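You operate a simulated robot arm through the tools that you are given. There is no shell and no other tool. Be economical: measure what you need, move in short steps, check, and stop when the job is done.

Carry out the task below with a simulated two-armed robot. There is one attempt and no reset: what you move stays moved.

Task
Change the murky water in the rinse tank, then rinse the piece in the red handled basket.
Fine: stopper out till the tank is empty, stopper in, fill to the blue line; basket back on the blue ribbed mat; drop nothing. Set down upright: red handled basket. What is to be rubbed or washed off counts as gone when no trace of it is left.

The check looks at the end state, three seconds after you hand in, the way a careful person would. Anything else that was tipped, shoved, dropped, spilled or broken makes it a failure. A push-on lid holds only when it is set on centred and level and pressed home; a screw cap is set on level and turned clockwise until tight.

Robot
Two 7-joint arms with two-finger parallel grippers on one trunk, on a base that drives. Base frame: it is fixed to the floor where the robot stands at the start and does not move with it; the origin is under the middle of the robot, x ahead of it, y to its left, z up; the surface under the hand at the start is at about z = 880. Units: mm, rad, N and s.
The left shoulder is at the start at [26, 220, 1395], the right one opposite. With the tool pointing down near the work surface each hand reaches from about 100 to 860 mm from the robot's upright axis, wherever it stands, measured 20 degrees to its own side. Places, roughly: blue paddle over the rinse tank [800, -100, 1100]; drain of the rinse tank [700, -100, 900]; rinse tank [700, -200, 900]; top of the blue ribbed mat [500, -100, 900]. Payload 4.4 kg a hand.
The TCP of each hand is the grasp point between the finger pads, 23 mm short of the fingertips. In the tool frame z runs along the fingers and y along their closing line. Largest opening 94 mm; finger width 38, thickness 10; the body of the gripper, 54 by 96 mm, starts 39 mm behind the TCP.
Orientation is that of the tool frame in the base frame, as a unit quaternion [x, y, z, w]. With the fingers straight down and closing along the base's y, the tool's x points along the base's -x, its y along +y and its z along -z.

Tools
- The arms move only by the tool drive_tool. It takes "left_increments", "right_increments" or both (then of equal length, played together; a hand with none holds still); each is one flat list of numbers, 7 for each row, row after row: the shift along the tool's x, y, z in cm, then the turn, a rotation vector about the tool's x, y, z in rad, then the gripper command, from -1 (shut) to 1 (fully open), values between in proportion. In form: [x, y, z, rx, ry, rz, claw, x, y, z, rx, ry, rz, claw, ...]. A call has 1 to 10 rows; each row shifts and turns the commanded pose from where the row before left it, along the tool's axes as they then stand. A row lasts 0.2 s, in which the tool goes at most 50 mm and 0.15 rad; a call with a longer step from one row to the next is refused whole, and so is a gripper value outside its range. Where a pose cannot be reached the arm comes as near as it can. A force on the tool above 80 N (or 10 N above the force at the start of the call, whichever is more), or a blocked arm, ends the call early, and 0.2 s more pass. The fingers move at their own pace (about 108 mm/s each) and stop on an object; they squeeze with about 33 N. The grip force told is the motor's: it shows also when the fingers shut on nothing. Time passes only in rows, and 0.2 s behind the last, so rows that do not move let the fingers close. The reply holds the time, the measured pose of the TCP, the force on the tool along the base axes, the opening and the grip force, in the units named above and with some noise, with the torque about the TCP (base axes, N m) and any sound that the robot's microphone picked up, and new pictures: "pictures" is both (left out), scene, wrist or none (wrist: the cameras of the hands that moved).
- Cameras (640 x 400 px; columns grow to the right, rows downward): "scene" is now at [119.7, -11.2, 1561]; the picture's right is [-0.27, -0.96, 0.00], its down [-0.61, 0.17, -0.77] and it looks along [0.74, -0.21, -0.64] (base axes); focal length 246 px, centre (320, 200). "left" rides on the left gripper at [86, -16, -75] in its tool frame; the picture's right is [0.18, 0.98, 0.00], its down [-0.58, 0.11, -0.81] and it looks along [-0.79, 0.15, 0.59] (tool axes); focal length 243 px, centre (320, 200). "right" rides on the right gripper at [87, 16, -75] in its tool frame; the picture's right is [-0.18, 0.98, 0.00], its down [-0.58, -0.11, -0.81] and it looks along [-0.79, -0.15, 0.59] (tool axes); focal length 243 px, centre (320, 200). There is no depth. A picture from a camera that has moved, and an enlarged one, comes with that camera's place and axes in the base frame and with its lens.
- slide_trunk(by): slides the trunk up (or, below 0, down) by that many mm; the arms and the scene camera ride with it, the base frame stays. It gives what a move gives, with no picture.
- roll_base(legs): drives the robot by 1 to 6 legs, each [ahead, left, turn to the left] in mm, mm and rad, along the robot's own axes; the way and the turn of a leg run together, so that a leg with both is an arc; at most 1500 mm and 3.142 rad a leg. The arms and the cameras ride along, it lands a little off, and it stops where it bumps. It gives what a move gives, and a new picture of the scene camera.
- aim_head(pan, tilt): turns the head with the scene camera to pan (to the left, within 1.396 rad either way) and tilt (down, from -0.506 to 1.204), counted from straight ahead of the robot. It gives what a move gives, and a new picture of the scene camera.
- zoom(camera, box): a new picture of the part [left, top, right, bottom] of that camera's present view, enlarged. The clock stands still meanwhile.
- finish_job(): hands the job in; it is judged then, once.

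Go step by step. Nothing tells you exact positions but the pictures and the camera data: compare them with the known pose of the tool, close in by small moves and look again before you grip or let go. The budget is 120 turns and 260 pictures, counting those below and the enlarged ones. Unless the task says otherwise, let go and move clear before handing in.

The tools are called after ">>>" by a JSON object that holds its "api" and its "payload". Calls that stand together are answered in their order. drive_tool: Moves the arms, as the interface text tells. Its arguments: {"type":"object","properties":{"left_increments":{"type":"array"},"right_increments":{"type":"array"},"pictures":{"type":"string","enum":["both","scene","wrist","none"]}},"required":[]} The other tools are called the same way: slide_trunk (by) slides the trunk up or down; roll_base (legs) drives the base; aim_head (pan, tilt) turns the head that bears the scene camera; zoom (camera, box) takes an enlarged picture of a part of a camera's view; finish_job () hands the job in.

At the start:

```text
time_s: 0.0
left_ee_pos: [620.3, 126.2, 1384.4]
left_orientation: [0.0, 1.0, -0.004, 0.01]
left_force: [-0.1, -0.3, 0.0]
left_moment: [0.01, -0.02, 0.01]
left_finger_gap: 94.2
left_finger_force: 0.0
right_ee_pos: [381.6, -302.4, 1378.3]
right_orientation: [0.003, 1.0, -0.005, 0.011]
right_force: [0.1, 0.2, -0.2]
right_moment: [-0.04, -0.01, 0.01]
right_finger_gap: 93.9
right_finger_force: 0.0
trunk travel left (down, up): [-475.0, 88.0]
robot x, y, heading: [-2.5, 0.3, -0.004]
head pan, tilt: [-0.272, 0.714]
```

scene: 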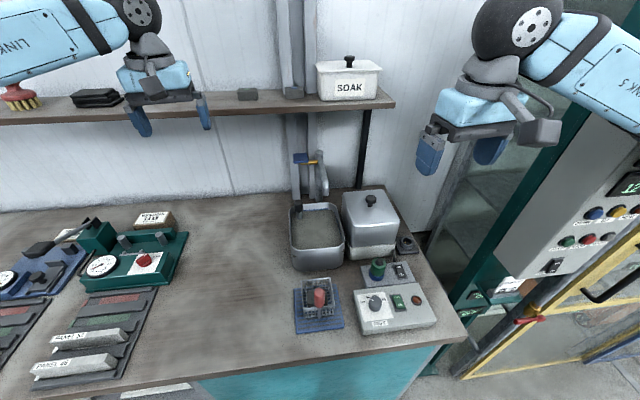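
right: 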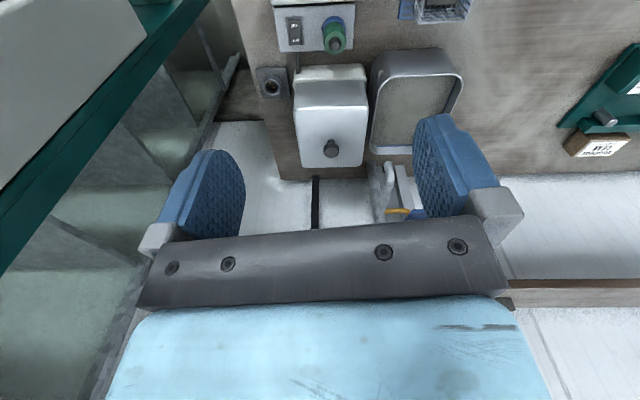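
left: 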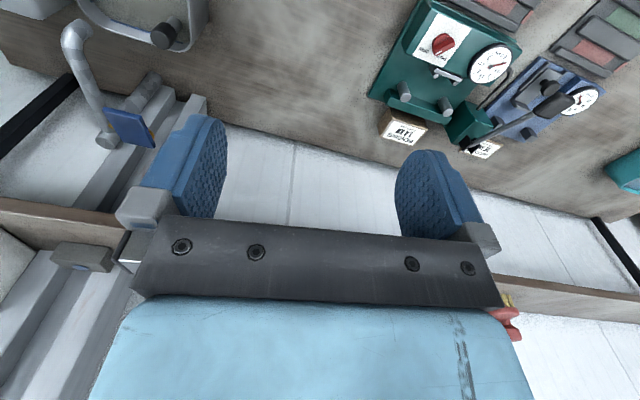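

I see the rinse tank with a blue paddle tap above it, the basket on the blue mat in front of it and a lidded heater tank to the right. First I enlarge the views for detail.

>>> {"api": "zoom", "payload": {"camera": "scene", "box": [260, 140, 440, 260]}}

>>> {"api": "zoom", "payload": {"camera": "scene", "box": [280, 240, 460, 350]}}

>>> {"api": "zoom", "payload": {"camera": "left", "box": [0, 0, 240, 150]}}

```text
3.33 times, centred on (350, 200) of scene
camera zoom: at [119.7, -11.2, 1561.0], right [-0.27, -0.96, 0.0], down [-0.61, 0.17, -0.77], along [0.74, -0.21, -0.64], focal length 820 px, centre (220, 200)
```

zoom: 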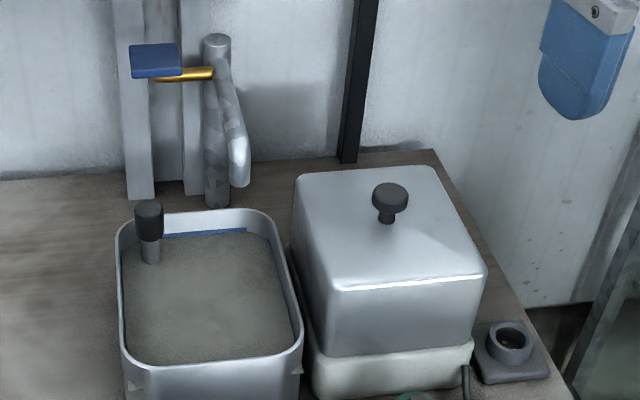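

```text
3.56 times, centred on (370, 295) of scene
camera zoom: at [119.7, -11.2, 1561.0], right [-0.27, -0.96, 0.0], down [-0.61, 0.17, -0.77], along [0.74, -0.21, -0.64], focal length 875 px, centre (142, -138)
```

zoom: 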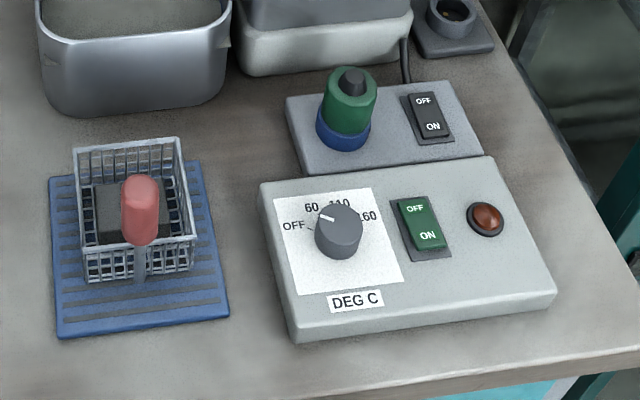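

```text
2.67 times, centred on (120, 75) of left
camera zoom: at [531.6, 110.8, 1457.6], right [-0.18, 0.98, -0.01], down [0.56, 0.12, 0.82], along [0.81, 0.14, -0.57], focal length 647 px, centre (853, 533)
```

zoom: 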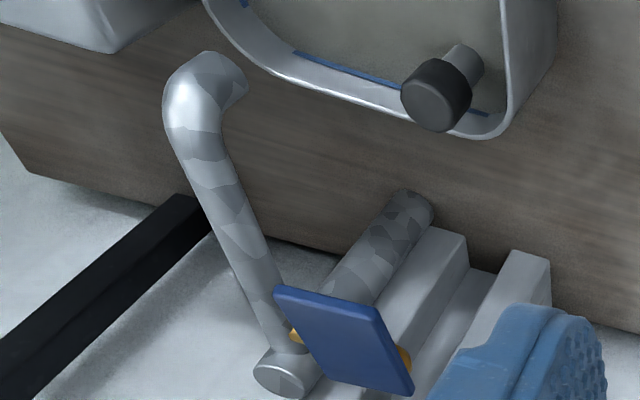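

The stopper knob comes out near (746, -115, 1020), the paddle near (831, -143, 1146) and the spout end over the tank. I bring the right hand in front of and above the stopper for a closer look.

>>> {"api": "drive_tool", "payload": {"right_increments": [-3.08, 1.92, 1.78, 0, 0, 0, 0.3, -3.08, 1.92, 1.78, 0, 0, 0, 0.3, -3.08, 1.92, 1.78, 0, 0, 0, 0.3, -3.08, 1.92, 1.78, 0, 0, 0, 0.3, -3.08, 1.92, 1.78, 0, 0, 0, 0.3, -3.08, 1.92, 1.78, 0, 0, 0, 0.3, -3.08, 1.92, 1.78, 0, 0, 0, 0.3, -3.08, 1.92, 1.78, 0, 0, 0, 0.3, -3.08, 1.92, 1.78, 0, 0, 0, 0.3, -3.08, 1.92, 1.78, 0, 0, 0, 0.3]}}

```text
time_s: 2.4
left_ee_pos: [678.2, 39.2, 1355.7]
left_orientation: [0.075, 0.997, -0.01, -0.01]
left_force: [3.7, 0.8, -1.9]
left_moment: [-0.1, 0.23, -0.01]
left_finger_gap: 94.0
left_finger_force: 0.2
right_ee_pos: [706.2, -207.3, 1175.2]
right_orientation: [0.076, 0.997, -0.011, -0.01]
right_force: [1.7, 1.1, -1.0]
right_moment: [-0.08, 0.07, -0.03]
right_finger_gap: 60.9
right_finger_force: 0.0
trunk travel left (down, up): [-475.0, 88.0]
robot x, y, heading: [4.3, 0.2, -0.154]
head pan, tilt: [-0.272, 0.714]
stopped in row 10 (right hand): the arm was blocked; the commanded pose is now the measured one
camera scene: at [169.3, -20.2, 1554.0], right [-0.41, -0.91, 0.02], down [-0.61, 0.26, -0.75], along [0.68, -0.32, -0.66], focal length 246 px, centre (320, 200)
camera right: at [625.3, -176.5, 1249.5], right [0.33, 0.94, -0.03], down [0.58, -0.18, 0.8], along [0.75, -0.28, -0.6], focal length 243 px, centre (320, 200)
```

scene: 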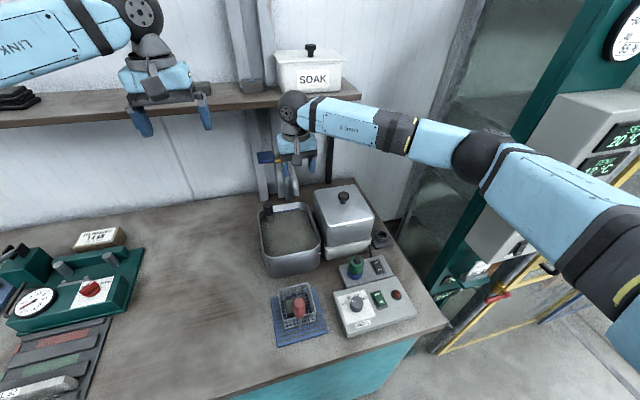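
right: 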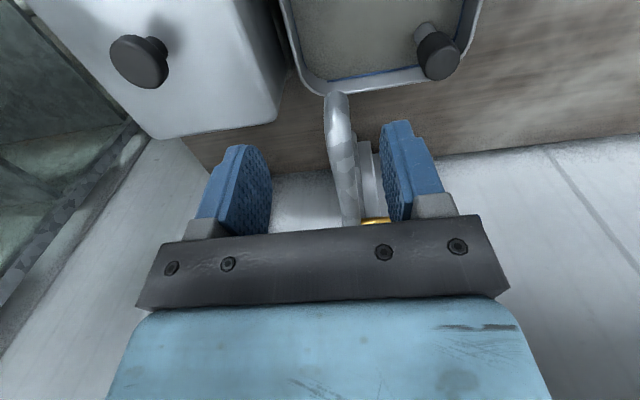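

The arm was blocked near the shelf and the robot got turned a little. I look closely at what it touched before moving on.

>>> {"api": "zoom", "payload": {"camera": "scene", "box": [220, 30, 400, 150]}}

>>> {"api": "zoom", "payload": {"camera": "left", "box": [0, 0, 640, 400]}}

```text
3.33 times, centred on (310, 90) of scene
camera zoom: at [169.3, -20.2, 1554.0], right [-0.41, -0.91, 0.02], down [-0.61, 0.26, -0.75], along [0.68, -0.32, -0.66], focal length 820 px, centre (353, 567)
```

zoom: 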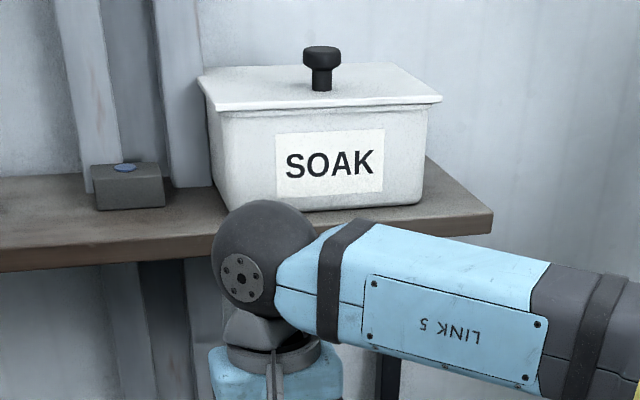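

```text
1.00 times, centred on (320, 200) of left (not enlarged: the box is as wide or as high as the picture)
camera zoom: at [590.8, 37.0, 1432.4], right [-0.03, 1.0, -0.02], down [0.61, 0.03, 0.79], along [0.79, 0.02, -0.61], focal length 243 px, centre (320, 200)
```

zoom: 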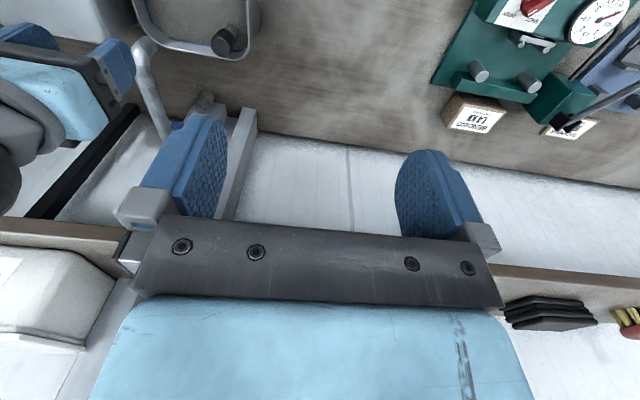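

The wrist ball touched the front edge of the shelf, but nothing on the shelf moved. I back the hand off, then turn the base straight again.

>>> {"api": "drive_tool", "payload": {"right_increments": [3.5, 0, 0, 0, 0, 0, 0.3, 4, 0, 0, 0, 0, 0, 0.3, 4, 0, 0, 0, 0, 0, 0.3], "pictures": "none"}}

>>> {"api": "roll_base", "payload": {"legs": [[0, 0, 0.15]]}}

```text
time_s: 3.4
left_ee_pos: [655.4, 20.7, 1373.8]
left_orientation: [0.089, 0.996, -0.008, 0.003]
left_force: [-0.7, -0.1, 0.7]
left_moment: [0.0, -0.04, 0.02]
left_finger_gap: 93.8
left_finger_force: 0.0
right_ee_pos: [565.2, -193.0, 1185.1]
right_orientation: [0.079, 0.997, -0.007, -0.003]
right_force: [-1.0, 0.4, 0.4]
right_moment: [-0.01, -0.03, -0.02]
right_finger_gap: 61.1
right_finger_force: 0.0
trunk travel left (down, up): [-475.0, 88.0]
robot x, y, heading: [2.4, 5.0, -0.179]
head pan, tilt: [-0.272, 0.714]
stopped in row 3 (right hand): the arm was blocked; the commanded pose is now the measured one
```

```text
time_s: 4.1
left_ee_pos: [654.0, 22.6, 1373.4]
left_orientation: [0.087, 0.996, -0.005, 0.001]
left_force: [-0.3, 0.2, -0.1]
left_moment: [0.03, 0.0, -0.02]
left_finger_gap: 94.0
left_finger_force: 0.1
right_ee_pos: [564.6, -189.6, 1187.7]
right_orientation: [0.075, 0.997, -0.005, -0.002]
right_force: [0.1, 0.3, -0.2]
right_moment: [0.0, -0.01, 0.01]
right_finger_gap: 61.3
right_finger_force: 0.0
trunk travel left (down, up): [-475.0, 88.0]
robot x, y, heading: [-3.1, 2.8, -0.17]
head pan, tilt: [-0.272, 0.714]
stopped in leg 1: the robot was blocked; the commanded pose is now the measured one
camera scene: at [140.4, -28.2, 1558.9], right [-0.43, -0.9, 0.01], down [-0.59, 0.27, -0.76], along [0.68, -0.33, -0.65], focal length 246 px, centre (320, 200)
```

scene: 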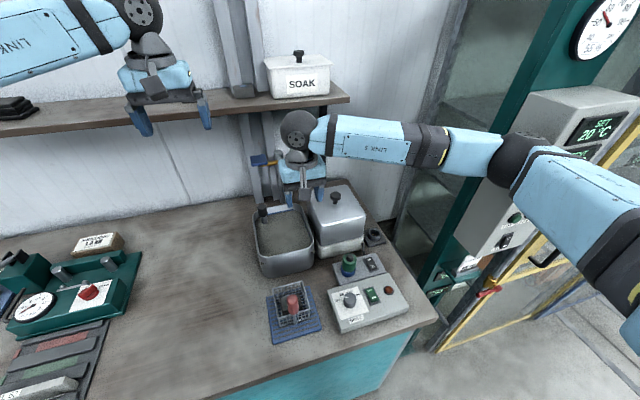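

The elbow of the right arm may be resting against the machine at the right. I turn the head to see it.

>>> {"api": "aim_head", "payload": {"pan": -0.95, "tilt": 0.5}}

```text
time_s: 5.1
left_ee_pos: [656.1, 21.7, 1371.6]
left_orientation: [0.088, 0.996, -0.007, 0.001]
left_force: [0.0, 0.6, -0.5]
left_moment: [0.0, 0.0, 0.02]
left_finger_gap: 93.8
left_finger_force: 0.1
right_ee_pos: [567.3, -191.4, 1185.1]
right_orientation: [0.078, 0.997, -0.007, -0.004]
right_force: [0.5, 0.2, 1.1]
right_moment: [0.02, -0.02, 0.01]
right_finger_gap: 61.0
right_finger_force: 0.1
trunk travel left (down, up): [-475.0, 88.0]
robot x, y, heading: [4.3, 2.5, -0.174]
head pan, tilt: [-0.949, 0.499]
camera scene: at [106.3, -71.6, 1578.0], right [-0.9, -0.43, 0.01], down [-0.21, 0.42, -0.88], along [0.38, -0.8, -0.47], focal length 246 px, centre (320, 200)
```

scene: 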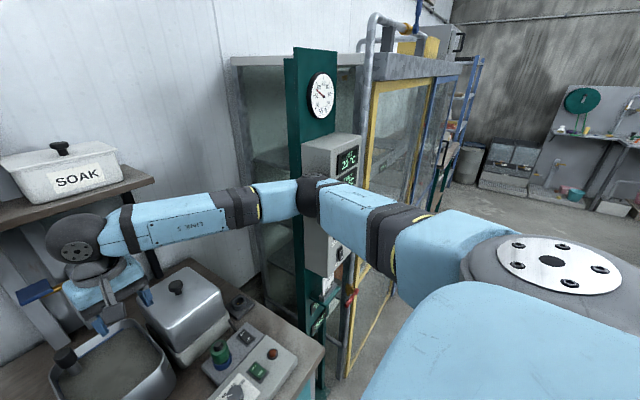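

The right elbow is resting against the green machine post. I roll the base left and slightly back to clear it, then turn straight.

>>> {"api": "roll_base", "payload": {"legs": [[-50, 200, 0]]}}

```text
time_s: 7.5
left_ee_pos: [639.7, 209.5, 1372.2]
left_orientation: [0.09, 0.996, -0.001, 0.001]
left_force: [-0.1, -0.3, -0.6]
left_moment: [-0.02, 0.02, 0.0]
left_finger_gap: 94.2
left_finger_force: 0.1
right_ee_pos: [551.1, -2.9, 1182.0]
right_orientation: [0.08, 0.997, 0.001, -0.003]
right_force: [0.6, -0.1, 0.7]
right_moment: [-0.04, 0.02, 0.01]
right_finger_gap: 61.0
right_finger_force: 0.1
trunk travel left (down, up): [-475.0, 88.0]
robot x, y, heading: [-16.6, 206.0, -0.178]
head pan, tilt: [-0.949, 0.499]
camera scene: at [90.8, 113.5, 1576.7], right [-0.9, -0.43, 0.0], down [-0.21, 0.43, -0.88], along [0.38, -0.79, -0.48], focal length 246 px, centre (320, 200)
```

scene: 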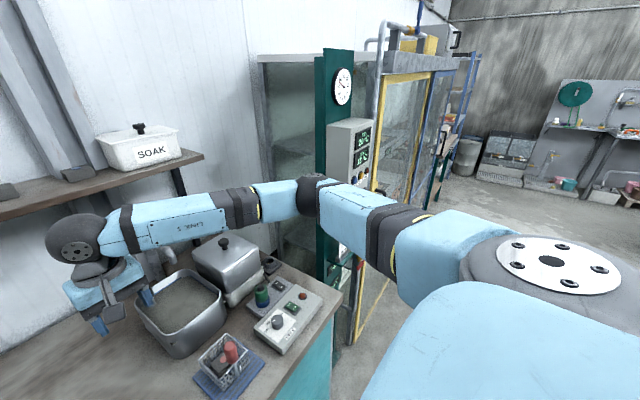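

The elbow is clear now. I pull the left hand back out of the way, move forward a bit for reach and turn the head to the tank.

>>> {"api": "drive_tool", "payload": {"left_increments": [4, 0, 0, 0, 0, 0, 1, 4, 0, 0, 0, 0, 0, 1, 4, 0, 0, 0, 0, 0, 1, 4, 0, 0, 0, 0, 0, 1], "pictures": "none"}}

>>> {"api": "zoom", "payload": {"camera": "scene", "box": [310, 100, 400, 300]}}

>>> {"api": "roll_base", "payload": {"legs": [[80, 0, 0]]}}

>>> {"api": "aim_head", "payload": {"pan": -0.3, "tilt": 0.75}}

```text
time_s: 8.5
left_ee_pos: [480.9, 237.0, 1372.3]
left_orientation: [0.09, 0.996, 0.0, 0.001]
left_force: [-0.2, 0.7, 0.1]
left_moment: [0.02, 0.03, 0.01]
left_finger_gap: 94.0
left_finger_force: 0.0
right_ee_pos: [549.9, -2.0, 1183.4]
right_orientation: [0.08, 0.997, 0.001, -0.003]
right_force: [0.5, -0.4, 0.2]
right_moment: [0.05, 0.02, 0.0]
right_finger_gap: 61.1
right_finger_force: 0.0
trunk travel left (down, up): [-475.0, 88.0]
robot x, y, heading: [-12.6, 209.9, -0.176]
head pan, tilt: [-0.949, 0.499]
```

```text
2.00 times, centred on (355, 200) of scene
camera zoom: at [89.6, 114.2, 1576.9], right [-0.9, -0.43, 0.0], down [-0.21, 0.43, -0.88], along [0.38, -0.79, -0.48], focal length 492 px, centre (250, 200)
```

zoom: 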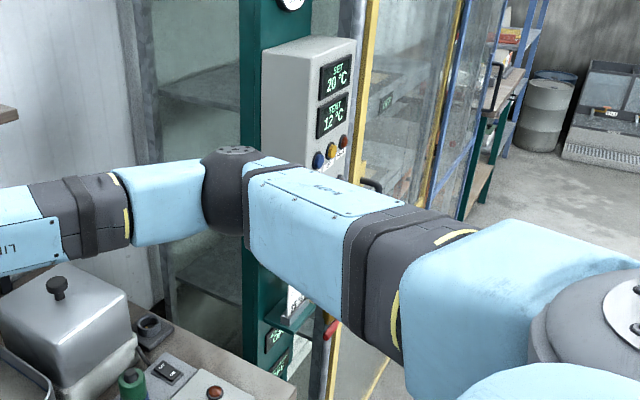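

```text
time_s: 9.3
left_ee_pos: [499.6, 234.4, 1370.3]
left_orientation: [0.089, 0.996, 0.0, 0.001]
left_force: [0.2, -0.5, 0.4]
left_moment: [-0.02, 0.03, 0.01]
left_finger_gap: 93.9
left_finger_force: 0.0
right_ee_pos: [567.8, -5.5, 1181.3]
right_orientation: [0.079, 0.997, -0.001, -0.004]
right_force: [-0.2, -0.6, 0.7]
right_moment: [0.03, 0.05, -0.01]
right_finger_gap: 60.9
right_finger_force: 0.2
trunk travel left (down, up): [-475.0, 88.0]
robot x, y, heading: [0.9, 203.5, -0.174]
head pan, tilt: [-0.949, 0.499]
stopped in leg 1: the robot was blocked; the commanded pose is now the measured one
camera scene: at [108.8, 110.3, 1576.4], right [-0.9, -0.43, 0.0], down [-0.21, 0.43, -0.88], along [0.38, -0.79, -0.48], focal length 246 px, centre (320, 200)
```

scene: 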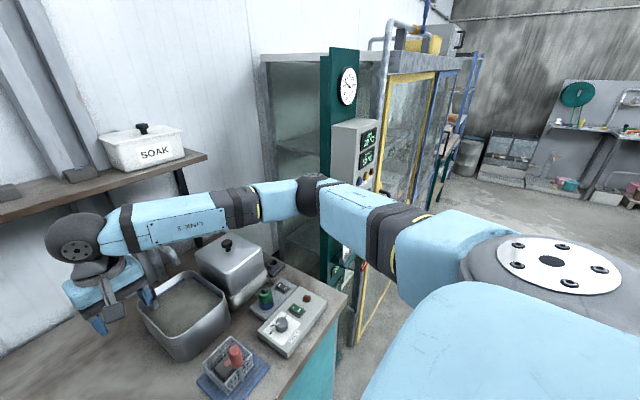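

```text
time_s: 10.4
left_ee_pos: [496.0, 233.5, 1373.0]
left_orientation: [0.089, 0.996, 0.0, 0.002]
left_force: [0.4, 0.5, 0.9]
left_moment: [0.03, 0.01, -0.01]
left_finger_gap: 94.0
left_finger_force: 0.1
right_ee_pos: [566.4, -4.6, 1183.4]
right_orientation: [0.078, 0.997, 0.0, -0.005]
right_force: [0.4, 0.2, 0.5]
right_moment: [-0.01, 0.02, -0.02]
right_finger_gap: 61.0
right_finger_force: 0.1
trunk travel left (down, up): [-475.0, 88.0]
robot x, y, heading: [0.1, 203.6, -0.173]
head pan, tilt: [-0.3, 0.75]
camera scene: at [140.1, 154.8, 1554.8], right [-0.46, -0.89, 0.0], down [-0.61, 0.31, -0.73], along [0.65, -0.34, -0.68], focal length 246 px, centre (320, 200)
```

scene: 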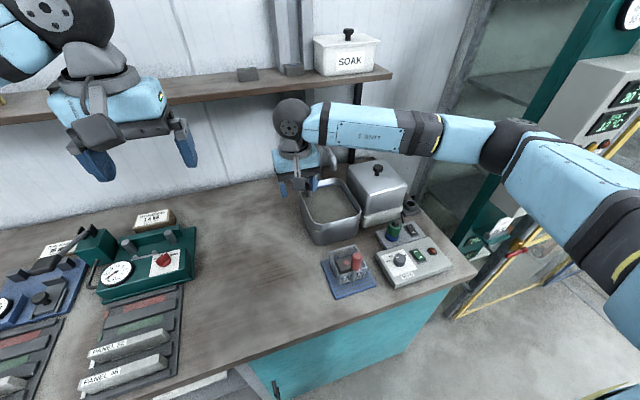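

The base now stands against the bench at (0, 204), and the machine display is unchanged. I tilt the right hand forward 0.5 rad so the wrist stays in front of the shelf, then move near the stopper.

>>> {"api": "drive_tool", "payload": {"right_increments": [0, 0, 0, 0, -0.125, 0, 0.3, 0, 0, 0, 0, -0.125, 0, 0.3, 0, 0, 0, 0, -0.125, 0, 0.3, 0, 0, 0, 0, -0.125, 0, 0.3, -1.9, -1.86, 3.69, 0, 0, 0, 0.3, -1.9, -1.86, 3.69, 0, 0, 0, 0.3, -1.9, -1.86, 3.69, 0, 0, 0, 0.3, -1.9, -1.86, 3.69, 0, 0, 0, 0.3]}}

```text
time_s: 12.2
left_ee_pos: [498.2, 233.9, 1370.3]
left_orientation: [0.09, 0.996, 0.0, 0.0]
left_force: [-0.3, -0.5, 0.1]
left_moment: [0.01, 0.01, 0.01]
left_finger_gap: 93.8
left_finger_force: 0.0
right_ee_pos: [691.1, -100.3, 1088.5]
right_orientation: [0.077, 0.967, -0.018, 0.243]
right_force: [0.2, -1.0, -0.1]
right_moment: [0.02, 0.02, -0.01]
right_finger_gap: 60.9
right_finger_force: 0.1
trunk travel left (down, up): [-475.0, 88.0]
robot x, y, heading: [-0.0, 206.1, -0.174]
head pan, tilt: [-0.3, 0.75]
camera scene: at [141.4, 154.3, 1554.6], right [-0.46, -0.89, 0.0], down [-0.61, 0.31, -0.73], along [0.65, -0.33, -0.68], focal length 246 px, centre (320, 200)
camera right: at [583.4, -67.9, 1112.9], right [0.32, 0.94, 0.09], down [0.11, -0.13, 0.99], along [0.94, -0.3, -0.15], focal length 243 px, centre (320, 200)
```

scene: 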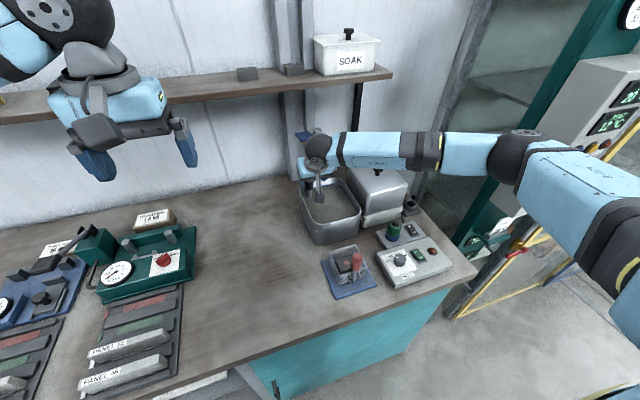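
right: 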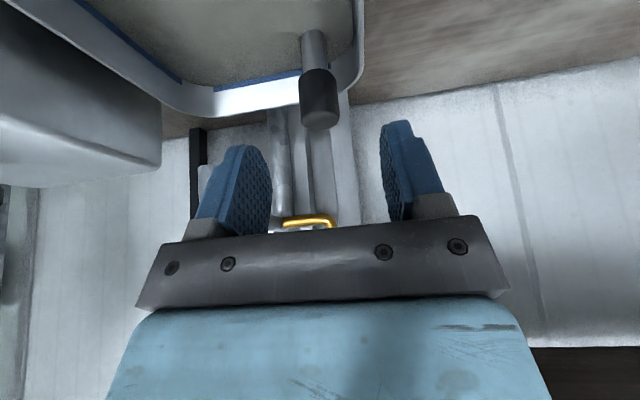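

The knob shows clearly: centre about (746, -113, 1009), 28 mm wide, close to the left wall of the tank. I lower the fingers around it, keeping the tips just above the rim.

>>> {"api": "drive_tool", "payload": {"right_increments": [-0.62, -0.13, 2.79, 0, 0, 0, 0.15, -0.62, -0.13, 2.79, 0, 0, 0, 0.15, -0.61, -0.14, 2.78, 0, 0, 0, 0.15]}}

```text
time_s: 13.0
left_ee_pos: [497.2, 234.4, 1371.4]
left_orientation: [0.089, 0.996, 0.0, 0.001]
left_force: [1.0, -0.3, 0.1]
left_moment: [0.03, -0.01, -0.03]
left_finger_gap: 93.9
left_finger_force: 0.0
right_ee_pos: [742.1, -113.7, 1025.4]
right_orientation: [0.077, 0.967, -0.019, 0.243]
right_force: [0.8, 0.2, -0.3]
right_moment: [0.03, -0.04, 0.02]
right_finger_gap: 53.8
right_finger_force: 0.0
trunk travel left (down, up): [-475.0, 88.0]
robot x, y, heading: [0.8, 203.7, -0.176]
head pan, tilt: [-0.3, 0.75]
camera scene: at [140.2, 155.3, 1554.8], right [-0.46, -0.89, 0.0], down [-0.61, 0.31, -0.73], along [0.65, -0.33, -0.68], focal length 246 px, centre (320, 200)
camera right: at [635.3, -79.3, 1049.6], right [0.32, 0.94, 0.09], down [0.11, -0.13, 0.99], along [0.94, -0.3, -0.15], focal length 243 px, centre (320, 200)
```

scene: 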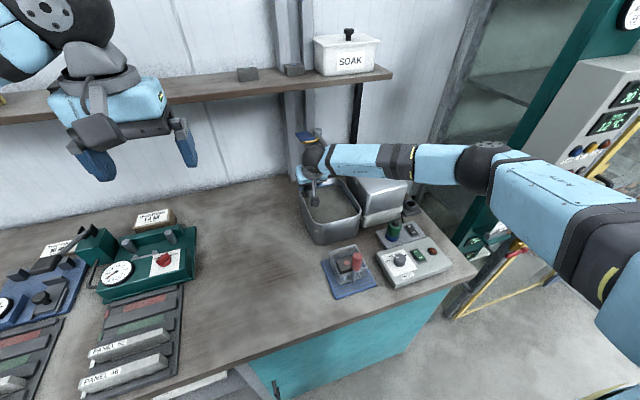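
right: 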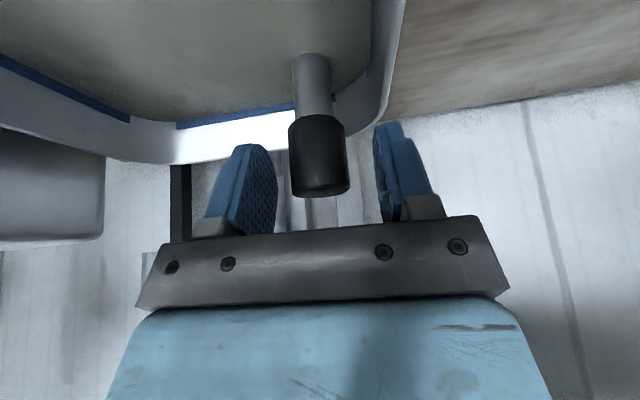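

The knob sits centred between the pads at the right depth. I close on it.

>>> {"api": "drive_tool", "payload": {"right_increments": [0, 0, 0, 0, 0, 0, -1, 0, 0, 0, 0, 0, 0, -1, 0, 0, 0, 0, 0, 0, -1], "pictures": "wrist"}}

```text
time_s: 13.8
left_ee_pos: [496.2, 234.8, 1371.2]
left_orientation: [0.088, 0.996, 0.0, 0.002]
left_force: [1.1, -0.9, -0.4]
left_moment: [0.01, 0.01, -0.02]
left_finger_gap: 94.0
left_finger_force: 0.1
right_ee_pos: [741.4, -113.4, 1024.7]
right_orientation: [0.078, 0.967, -0.019, 0.244]
right_force: [-0.2, -0.3, 0.1]
right_moment: [0.02, 0.01, 0.01]
right_finger_gap: 28.8
right_finger_force: 32.9
trunk travel left (down, up): [-475.0, 88.0]
robot x, y, heading: [-0.2, 204.2, -0.172]
head pan, tilt: [-0.3, 0.75]
camera right: at [634.8, -79.6, 1049.9], right [0.32, 0.94, 0.09], down [0.11, -0.13, 0.99], along [0.94, -0.3, -0.15], focal length 243 px, centre (320, 200)
```

right: 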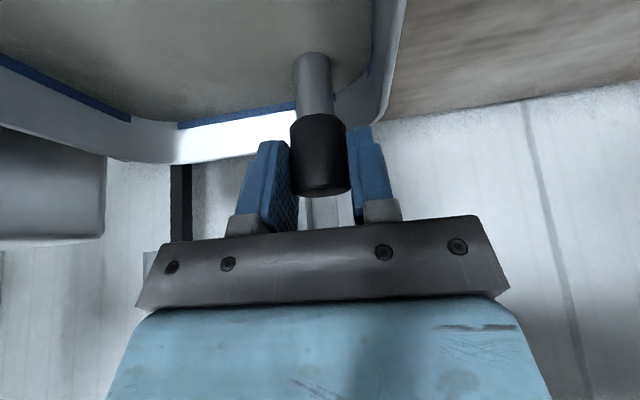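

Gripped at 28.8 mm. I pull the stopper straight up 50 mm and hold it there.

>>> {"api": "drive_tool", "payload": {"right_increments": [-0.72, 0, -1.32, 0, 0, 0, -1, -0.72, 0, -1.32, 0, 0, 0, -1, -0.96, 0, -1.75, 0, 0, 0, -1, 0, 0, 0, 0, 0, 0, -1]}}

```text
time_s: 14.8
left_ee_pos: [496.5, 235.1, 1371.8]
left_orientation: [0.089, 0.996, 0.0, 0.0]
left_force: [0.0, -0.5, -0.3]
left_moment: [0.01, 0.0, -0.03]
left_finger_gap: 94.0
left_finger_force: 0.0
right_ee_pos: [742.8, -113.4, 1075.2]
right_orientation: [0.078, 0.966, -0.018, 0.244]
right_force: [-0.4, -0.4, -0.9]
right_moment: [0.01, 0.01, -0.02]
right_finger_gap: 28.9
right_finger_force: 33.0
trunk travel left (down, up): [-475.0, 88.0]
robot x, y, heading: [-1.1, 204.4, -0.178]
head pan, tilt: [-0.3, 0.75]
camera scene: at [140.1, 154.8, 1554.7], right [-0.46, -0.89, 0.0], down [-0.61, 0.31, -0.73], along [0.65, -0.33, -0.68], focal length 246 px, centre (320, 200)
camera right: at [636.4, -79.3, 1100.5], right [0.32, 0.94, 0.09], down [0.11, -0.13, 0.99], along [0.94, -0.3, -0.15], focal length 243 px, centre (320, 200)
```

scene: 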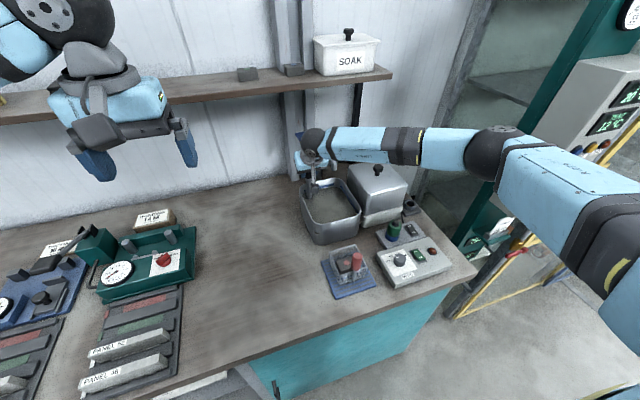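
right: 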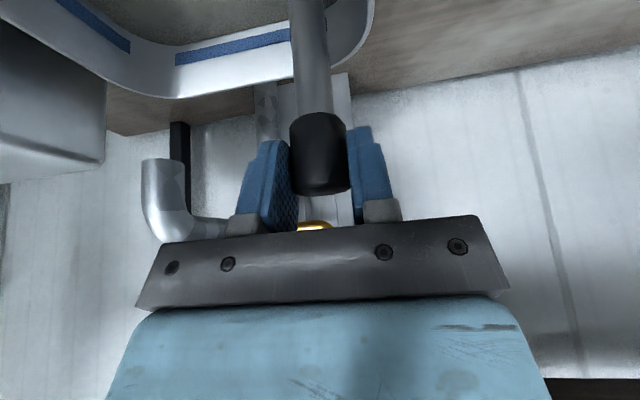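

The level is already falling. I wait while it drains.

>>> {"api": "drive_tool", "payload": {"right_increments": [0, 0, 0, 0, 0, 0, -1, 0, 0, 0, 0, 0, 0, -1, 0, 0, 0, 0, 0, 0, -1, 0, 0, 0, 0, 0, 0, -1, 0, 0, 0, 0, 0, 0, -1, 0, 0, 0, 0, 0, 0, -1, 0, 0, 0, 0, 0, 0, -1, 0, 0, 0, 0, 0, 0, -1, 0, 0, 0, 0, 0, 0, -1, 0, 0, 0, 0, 0, 0, -1], "pictures": "none"}}

>>> {"api": "zoom", "payload": {"camera": "scene", "box": [270, 150, 390, 250]}}

```text
time_s: 17.0
left_ee_pos: [496.8, 233.3, 1371.7]
left_orientation: [0.089, 0.996, 0.0, 0.003]
left_force: [0.1, -0.4, 0.2]
left_moment: [-0.01, 0.03, -0.02]
left_finger_gap: 94.3
left_finger_force: 0.0
right_ee_pos: [743.1, -111.9, 1075.8]
right_orientation: [0.078, 0.967, -0.019, 0.244]
right_force: [-0.3, 0.1, -0.9]
right_moment: [0.0, -0.01, 0.0]
right_finger_gap: 28.9
right_finger_force: 33.4
trunk travel left (down, up): [-475.0, 88.0]
robot x, y, heading: [2.9, 205.8, -0.175]
head pan, tilt: [-0.3, 0.75]
```

```text
4.00 times, centred on (330, 200) of scene
camera zoom: at [139.9, 154.9, 1554.8], right [-0.46, -0.89, 0.0], down [-0.61, 0.31, -0.73], along [0.65, -0.33, -0.68], focal length 984 px, centre (280, 200)
```

zoom: 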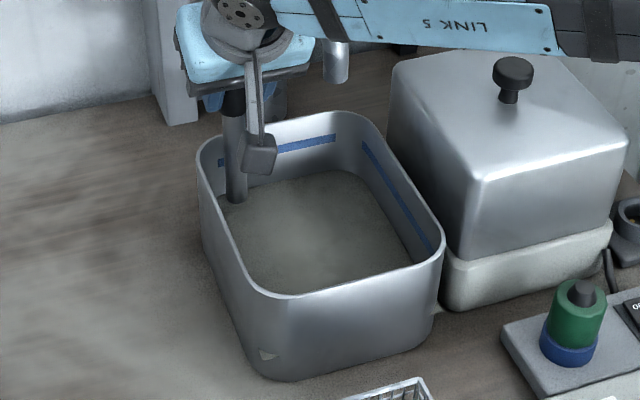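

About a third has drained. I keep waiting.

>>> {"api": "drive_tool", "payload": {"right_increments": [0, 0, 0, 0, 0, 0, -1, 0, 0, 0, 0, 0, 0, -1, 0, 0, 0, 0, 0, 0, -1, 0, 0, 0, 0, 0, 0, -1, 0, 0, 0, 0, 0, 0, -1, 0, 0, 0, 0, 0, 0, -1, 0, 0, 0, 0, 0, 0, -1, 0, 0, 0, 0, 0, 0, -1, 0, 0, 0, 0, 0, 0, -1, 0, 0, 0, 0, 0, 0, -1], "pictures": "none"}}

>>> {"api": "drive_tool", "payload": {"right_increments": [0, 0, 0, 0, 0, 0, -1, 0, 0, 0, 0, 0, 0, -1, 0, 0, 0, 0, 0, 0, -1, 0, 0, 0, 0, 0, 0, -1, 0, 0, 0, 0, 0, 0, -1, 0, 0, 0, 0, 0, 0, -1, 0, 0, 0, 0, 0, 0, -1, 0, 0, 0, 0, 0, 0, -1, 0, 0, 0, 0, 0, 0, -1, 0, 0, 0, 0, 0, 0, -1], "pictures": "none"}}

>>> {"api": "drive_tool", "payload": {"right_increments": [0, 0, 0, 0, 0, 0, -1, 0, 0, 0, 0, 0, 0, -1, 0, 0, 0, 0, 0, 0, -1, 0, 0, 0, 0, 0, 0, -1, 0, 0, 0, 0, 0, 0, -1, 0, 0, 0, 0, 0, 0, -1, 0, 0, 0, 0, 0, 0, -1, 0, 0, 0, 0, 0, 0, -1, 0, 0, 0, 0, 0, 0, -1, 0, 0, 0, 0, 0, 0, -1], "pictures": "none"}}

>>> {"api": "zoom", "payload": {"camera": "scene", "box": [270, 150, 390, 250]}}

```text
time_s: 19.2
left_ee_pos: [496.7, 233.7, 1372.7]
left_orientation: [0.089, 0.996, 0.0, 0.002]
left_force: [1.2, -0.1, 0.3]
left_moment: [-0.02, 0.01, 0.03]
left_finger_gap: 94.1
left_finger_force: 0.2
right_ee_pos: [744.8, -113.2, 1075.7]
right_orientation: [0.078, 0.967, -0.019, 0.243]
right_force: [-0.3, -0.1, -1.4]
right_moment: [0.02, 0.02, 0.01]
right_finger_gap: 29.1
right_finger_force: 32.6
trunk travel left (down, up): [-475.0, 88.0]
robot x, y, heading: [-0.6, 204.6, -0.174]
head pan, tilt: [-0.3, 0.75]
```

```text
time_s: 21.4
left_ee_pos: [497.1, 234.5, 1371.5]
left_orientation: [0.088, 0.996, -0.001, 0.002]
left_force: [0.3, 0.0, 0.6]
left_moment: [0.0, 0.03, -0.04]
left_finger_gap: 94.1
left_finger_force: 0.0
right_ee_pos: [742.3, -113.0, 1075.6]
right_orientation: [0.078, 0.967, -0.019, 0.243]
right_force: [0.3, 0.6, -0.8]
right_moment: [0.01, 0.02, -0.01]
right_finger_gap: 29.0
right_finger_force: 33.2
trunk travel left (down, up): [-475.0, 88.0]
robot x, y, heading: [-0.2, 203.7, -0.17]
head pan, tilt: [-0.3, 0.75]
```

```text
time_s: 23.6
left_ee_pos: [495.7, 233.4, 1371.6]
left_orientation: [0.088, 0.996, -0.001, 0.002]
left_force: [0.5, 0.4, -0.6]
left_moment: [0.0, -0.01, 0.0]
left_finger_gap: 94.1
left_finger_force: 0.1
right_ee_pos: [742.8, -113.1, 1075.2]
right_orientation: [0.077, 0.966, -0.019, 0.244]
right_force: [-0.2, 0.3, 0.3]
right_moment: [0.03, -0.03, 0.01]
right_finger_gap: 28.9
right_finger_force: 32.9
trunk travel left (down, up): [-475.0, 88.0]
robot x, y, heading: [-2.3, 208.7, -0.176]
head pan, tilt: [-0.3, 0.75]
```

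```text
4.00 times, centred on (330, 200) of scene
camera zoom: at [139.9, 154.9, 1554.8], right [-0.46, -0.89, 0.0], down [-0.61, 0.31, -0.73], along [0.65, -0.33, -0.68], focal length 984 px, centre (280, 200)
```

zoom: 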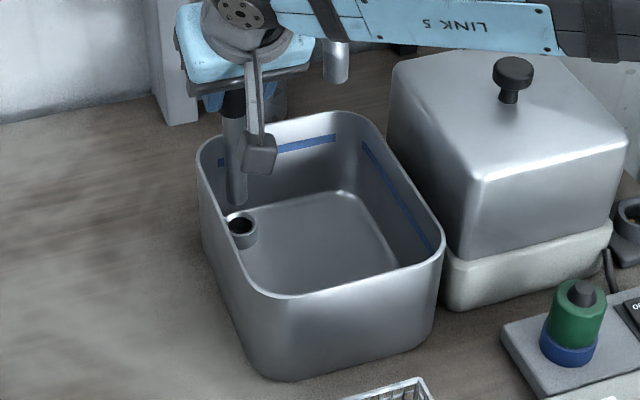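

The tank is empty and the drain cup sits right below the stopper. I lower the stopper back along the same line with a slight press.

>>> {"api": "drive_tool", "payload": {"right_increments": [0.96, 0, 1.75, 0, 0, 0, -1, 0.72, 0, 1.32, 0, 0, 0, -1, 0.72, 0, 1.32, 0, 0, 0, -1, 0.15, 0, 0.27, 0, 0, 0, -1, 0, 0, 0, 0, 0, 0, -1], "pictures": "wrist"}}

>>> {"api": "zoom", "payload": {"camera": "scene", "box": [270, 150, 390, 250]}}

```text
time_s: 24.8
left_ee_pos: [494.9, 235.6, 1374.3]
left_orientation: [0.089, 0.996, -0.001, 0.003]
left_force: [-0.7, 0.0, 0.6]
left_moment: [0.0, 0.02, 0.01]
left_finger_gap: 93.9
left_finger_force: 0.1
right_ee_pos: [742.2, -111.5, 1025.1]
right_orientation: [0.078, 0.966, -0.019, 0.247]
right_force: [0.7, -3.4, 24.8]
right_moment: [-0.46, -0.22, -0.05]
right_finger_gap: 29.4
right_finger_force: 32.7
trunk travel left (down, up): [-475.0, 88.0]
robot x, y, heading: [-1.8, 204.4, -0.176]
head pan, tilt: [-0.3, 0.75]
camera right: at [634.9, -78.7, 1049.1], right [0.32, 0.94, 0.09], down [0.1, -0.13, 0.99], along [0.94, -0.3, -0.14], focal length 243 px, centre (320, 200)
```

right: 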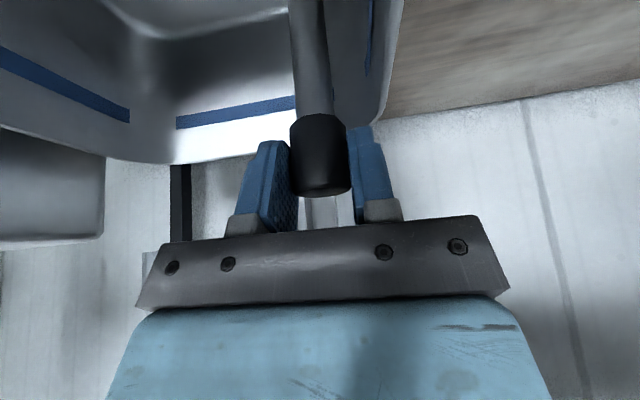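

```text
4.00 times, centred on (330, 200) of scene
camera zoom: at [136.3, 156.1, 1555.4], right [-0.46, -0.89, 0.0], down [-0.6, 0.31, -0.73], along [0.65, -0.34, -0.68], focal length 984 px, centre (280, 200)
```

zoom: 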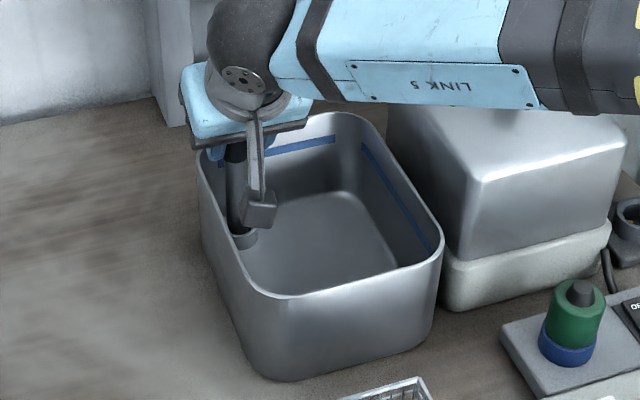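

The stopper is seated at its former height. I let go and back out the way I came.

>>> {"api": "drive_tool", "payload": {"right_increments": [0, 0, 0, 0, 0, 0, 0.15, 0, 0, 0, 0, 0, 0, 0.15, 0.6, 0.1, -2.8, 0, 0, 0, 0.15, 0.6, 0.1, -2.8, 0, 0, 0, 0.15, 0.6, 0.1, -2.8, 0, 0, 0, 0.15, 2.5, 0, -2.5, 0, 0, 0, 0.15]}}

>>> {"api": "zoom", "payload": {"camera": "right", "box": [160, 0, 480, 240]}}

>>> {"api": "zoom", "payload": {"camera": "scene", "box": [270, 120, 390, 220]}}

```text
time_s: 26.2
left_ee_pos: [494.4, 234.3, 1373.0]
left_orientation: [0.089, 0.996, 0.0, 0.002]
left_force: [0.4, -0.1, 0.6]
left_moment: [-0.02, 0.0, 0.02]
left_finger_gap: 94.1
left_finger_force: 0.1
right_ee_pos: [655.2, -96.1, 1096.7]
right_orientation: [0.077, 0.966, -0.018, 0.245]
right_force: [-0.3, -0.2, 0.3]
right_moment: [-0.02, -0.02, -0.02]
right_finger_gap: 54.3
right_finger_force: 0.2
trunk travel left (down, up): [-475.0, 88.0]
robot x, y, heading: [2.7, 206.0, -0.177]
head pan, tilt: [-0.3, 0.75]
camera scene: at [137.7, 154.6, 1555.0], right [-0.46, -0.89, 0.0], down [-0.61, 0.31, -0.73], along [0.65, -0.33, -0.68], focal length 246 px, centre (320, 200)
camera right: at [548.1, -62.2, 1122.9], right [0.32, 0.94, 0.09], down [0.11, -0.13, 0.99], along [0.94, -0.3, -0.14], focal length 243 px, centre (320, 200)
```

scene: 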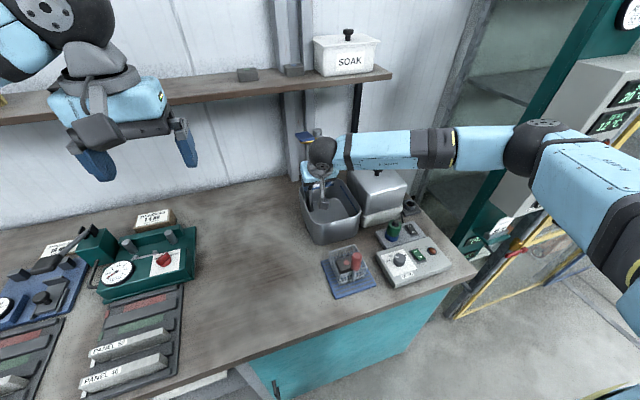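
right: 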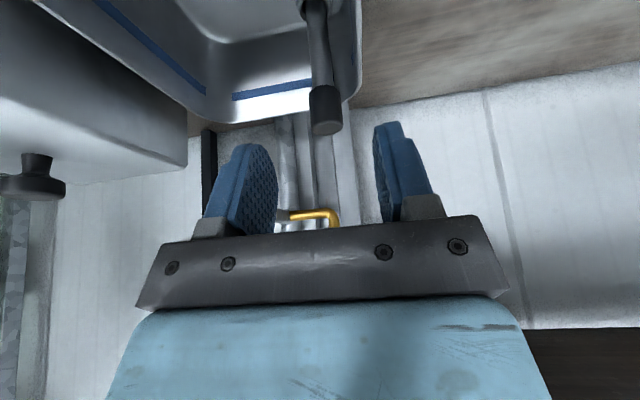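

```text
1.67 times, centred on (320, 120) of right
camera zoom: at [548.1, -62.2, 1122.9], right [0.32, 0.94, 0.09], down [0.11, -0.13, 0.99], along [0.94, -0.3, -0.14], focal length 404 px, centre (320, 333)
```

zoom: 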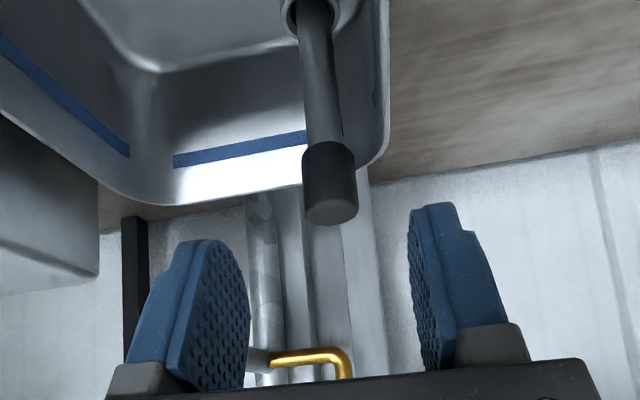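

```text
4.00 times, centred on (330, 170) of scene
camera zoom: at [137.7, 154.6, 1555.0], right [-0.46, -0.89, 0.0], down [-0.61, 0.31, -0.73], along [0.65, -0.33, -0.68], focal length 984 px, centre (280, 320)
```

zoom: 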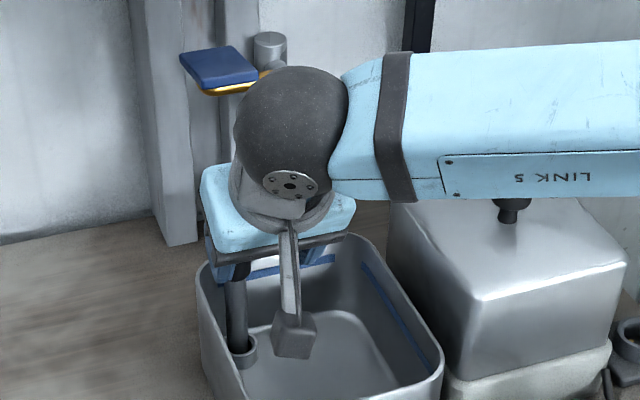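

Stopper in place. Now I study the paddle closely to see how it moves.

>>> {"api": "zoom", "payload": {"camera": "scene", "box": [285, 115, 345, 155]}}

>>> {"api": "zoom", "payload": {"camera": "left", "box": [0, 0, 200, 150]}}

```text
10.00 times, centred on (315, 135) of scene
camera zoom: at [137.7, 154.6, 1555.0], right [-0.46, -0.89, 0.0], down [-0.61, 0.31, -0.73], along [0.65, -0.33, -0.68], focal length 2460 px, centre (370, 850)
```

zoom: 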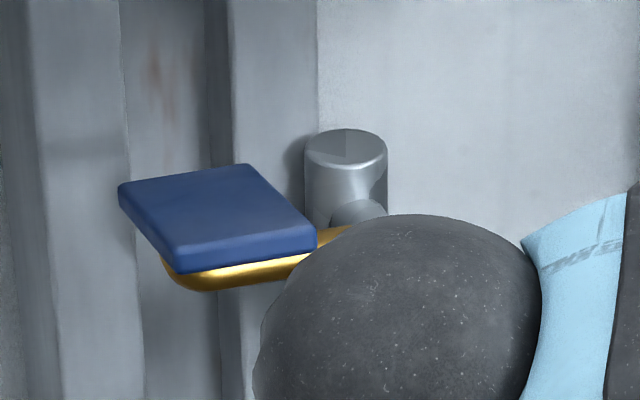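

```text
2.67 times, centred on (100, 75) of left
camera zoom: at [405.3, 232.4, 1447.6], right [-0.01, 1.0, 0.0], down [0.59, 0.0, 0.81], along [0.81, 0.01, -0.59], focal length 647 px, centre (907, 533)
```

zoom: 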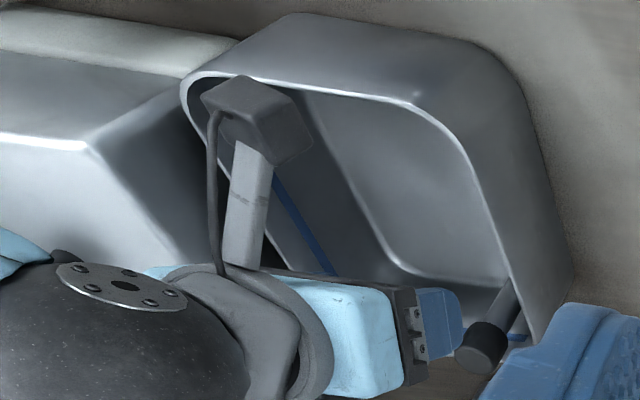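

The paddle is a flat horizontal plate on a gold lever from the pillar, so pressing it down looks right. I raise the right hand, bring it nearly horizontal in front of the shelf and shut the fingers.

>>> {"api": "drive_tool", "payload": {"right_increments": [-2.53, 0, -2.15, 0, 0, 0, -1, -2.53, 0, -2.15, 0, 0, 0, -1, -2.53, 0, -2.15, 0, 0, 0, -1, 0, 0, 0, 0, -0.14, 0, -1, 0, 0, 0, 0, -0.14, 0, -1, 0, 0, 0, 0, -0.14, 0, -1, 0, 0, 0, 0, -0.14, 0, -1, 0, 0, 0, 0, -0.14, 0, -1]}}

```text
time_s: 28.0
left_ee_pos: [496.5, 234.8, 1371.4]
left_orientation: [0.089, 0.996, -0.001, 0.002]
left_force: [0.2, -0.7, 0.0]
left_moment: [-0.06, 0.01, -0.01]
left_finger_gap: 94.0
left_finger_force: 0.0
right_ee_pos: [691.7, -100.4, 1191.2]
right_orientation: [0.066, 0.843, -0.042, 0.532]
right_force: [0.1, -0.5, 0.0]
right_moment: [-0.01, 0.04, -0.02]
right_finger_gap: 0.0
right_finger_force: 33.0
right hand out of reach, approached as far as the arm can: row 8
trunk travel left (down, up): [-475.0, 88.0]
robot x, y, heading: [-0.7, 200.5, -0.171]
head pan, tilt: [-0.3, 0.75]
camera scene: at [139.6, 157.3, 1554.8], right [-0.46, -0.89, 0.0], down [-0.61, 0.31, -0.73], along [0.65, -0.34, -0.68], focal length 246 px, centre (320, 200)
camera right: at [591.7, -67.8, 1145.1], right [0.23, 0.96, 0.17], down [-0.49, -0.03, 0.87], along [0.84, -0.28, 0.46], focal length 243 px, centre (320, 200)
```

scene: 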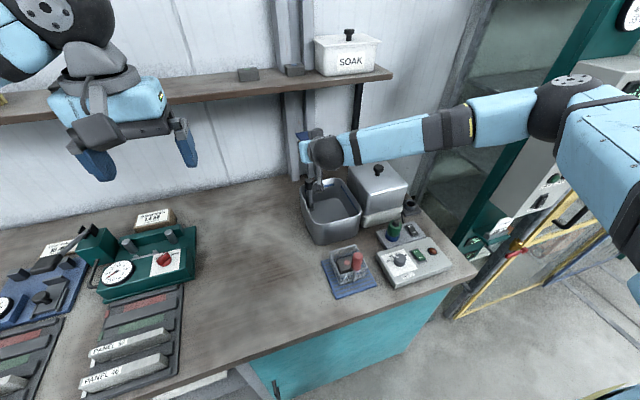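
right: 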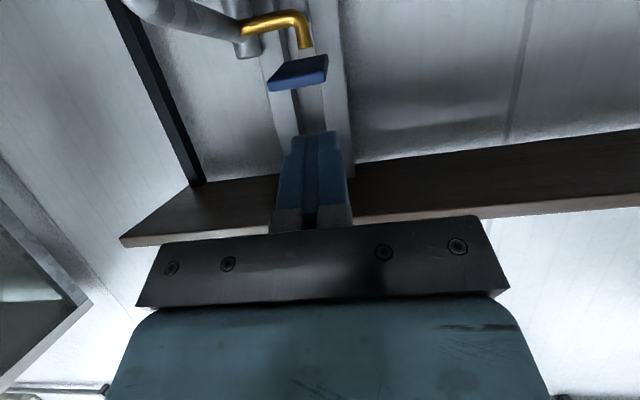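

The hand is nearly horizontal and the paddle is ahead of the fingertips. I move the tips above the left half of the paddle.

>>> {"api": "drive_tool", "payload": {"right_increments": [-2.18, -0.31, 3.65, 0, 0, 0, -1, -2.18, -0.31, 3.65, 0, 0, 0, -1, -2.18, -0.31, 3.65, 0, 0, 0, -1]}}

>>> {"api": "zoom", "payload": {"camera": "scene", "box": [270, 100, 390, 200]}}

```text
time_s: 28.8
left_ee_pos: [498.1, 234.2, 1370.1]
left_orientation: [0.088, 0.996, 0.001, 0.001]
left_force: [-0.3, -0.5, 0.1]
left_moment: [0.0, 0.01, -0.04]
left_finger_gap: 93.9
left_finger_force: 0.2
right_ee_pos: [817.8, -131.4, 1199.6]
right_orientation: [0.067, 0.844, -0.042, 0.53]
right_force: [0.9, 1.1, 0.2]
right_moment: [-0.02, 0.02, -0.04]
right_finger_gap: 0.1
right_finger_force: 32.5
trunk travel left (down, up): [-475.0, 88.0]
robot x, y, heading: [0.1, 204.4, -0.174]
head pan, tilt: [-0.3, 0.75]
camera scene: at [141.1, 155.1, 1554.6], right [-0.46, -0.89, 0.0], down [-0.61, 0.31, -0.73], along [0.65, -0.33, -0.68], focal length 246 px, centre (320, 200)
camera right: at [717.8, -99.3, 1155.6], right [0.23, 0.96, 0.17], down [-0.49, -0.03, 0.87], along [0.84, -0.29, 0.46], focal length 243 px, centre (320, 200)
```

scene: 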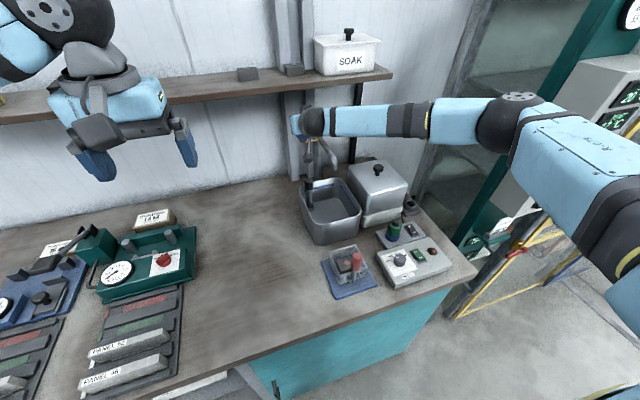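
right: 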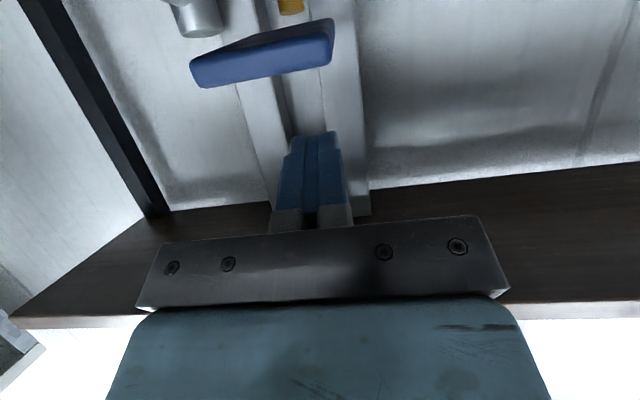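

```text
4.00 times, centred on (330, 150) of scene
camera zoom: at [141.1, 155.1, 1554.6], right [-0.46, -0.89, 0.0], down [-0.61, 0.31, -0.73], along [0.65, -0.33, -0.68], focal length 984 px, centre (280, 400)
```

zoom: 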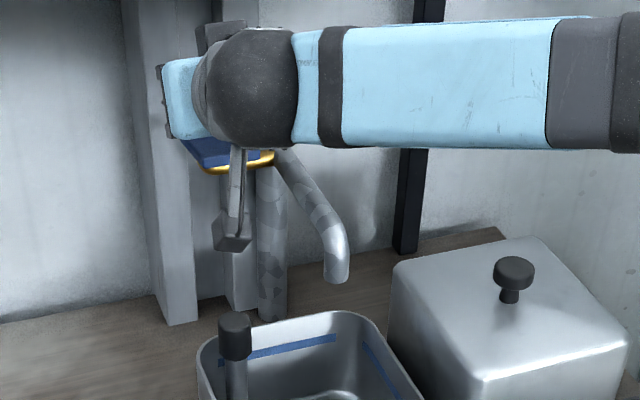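

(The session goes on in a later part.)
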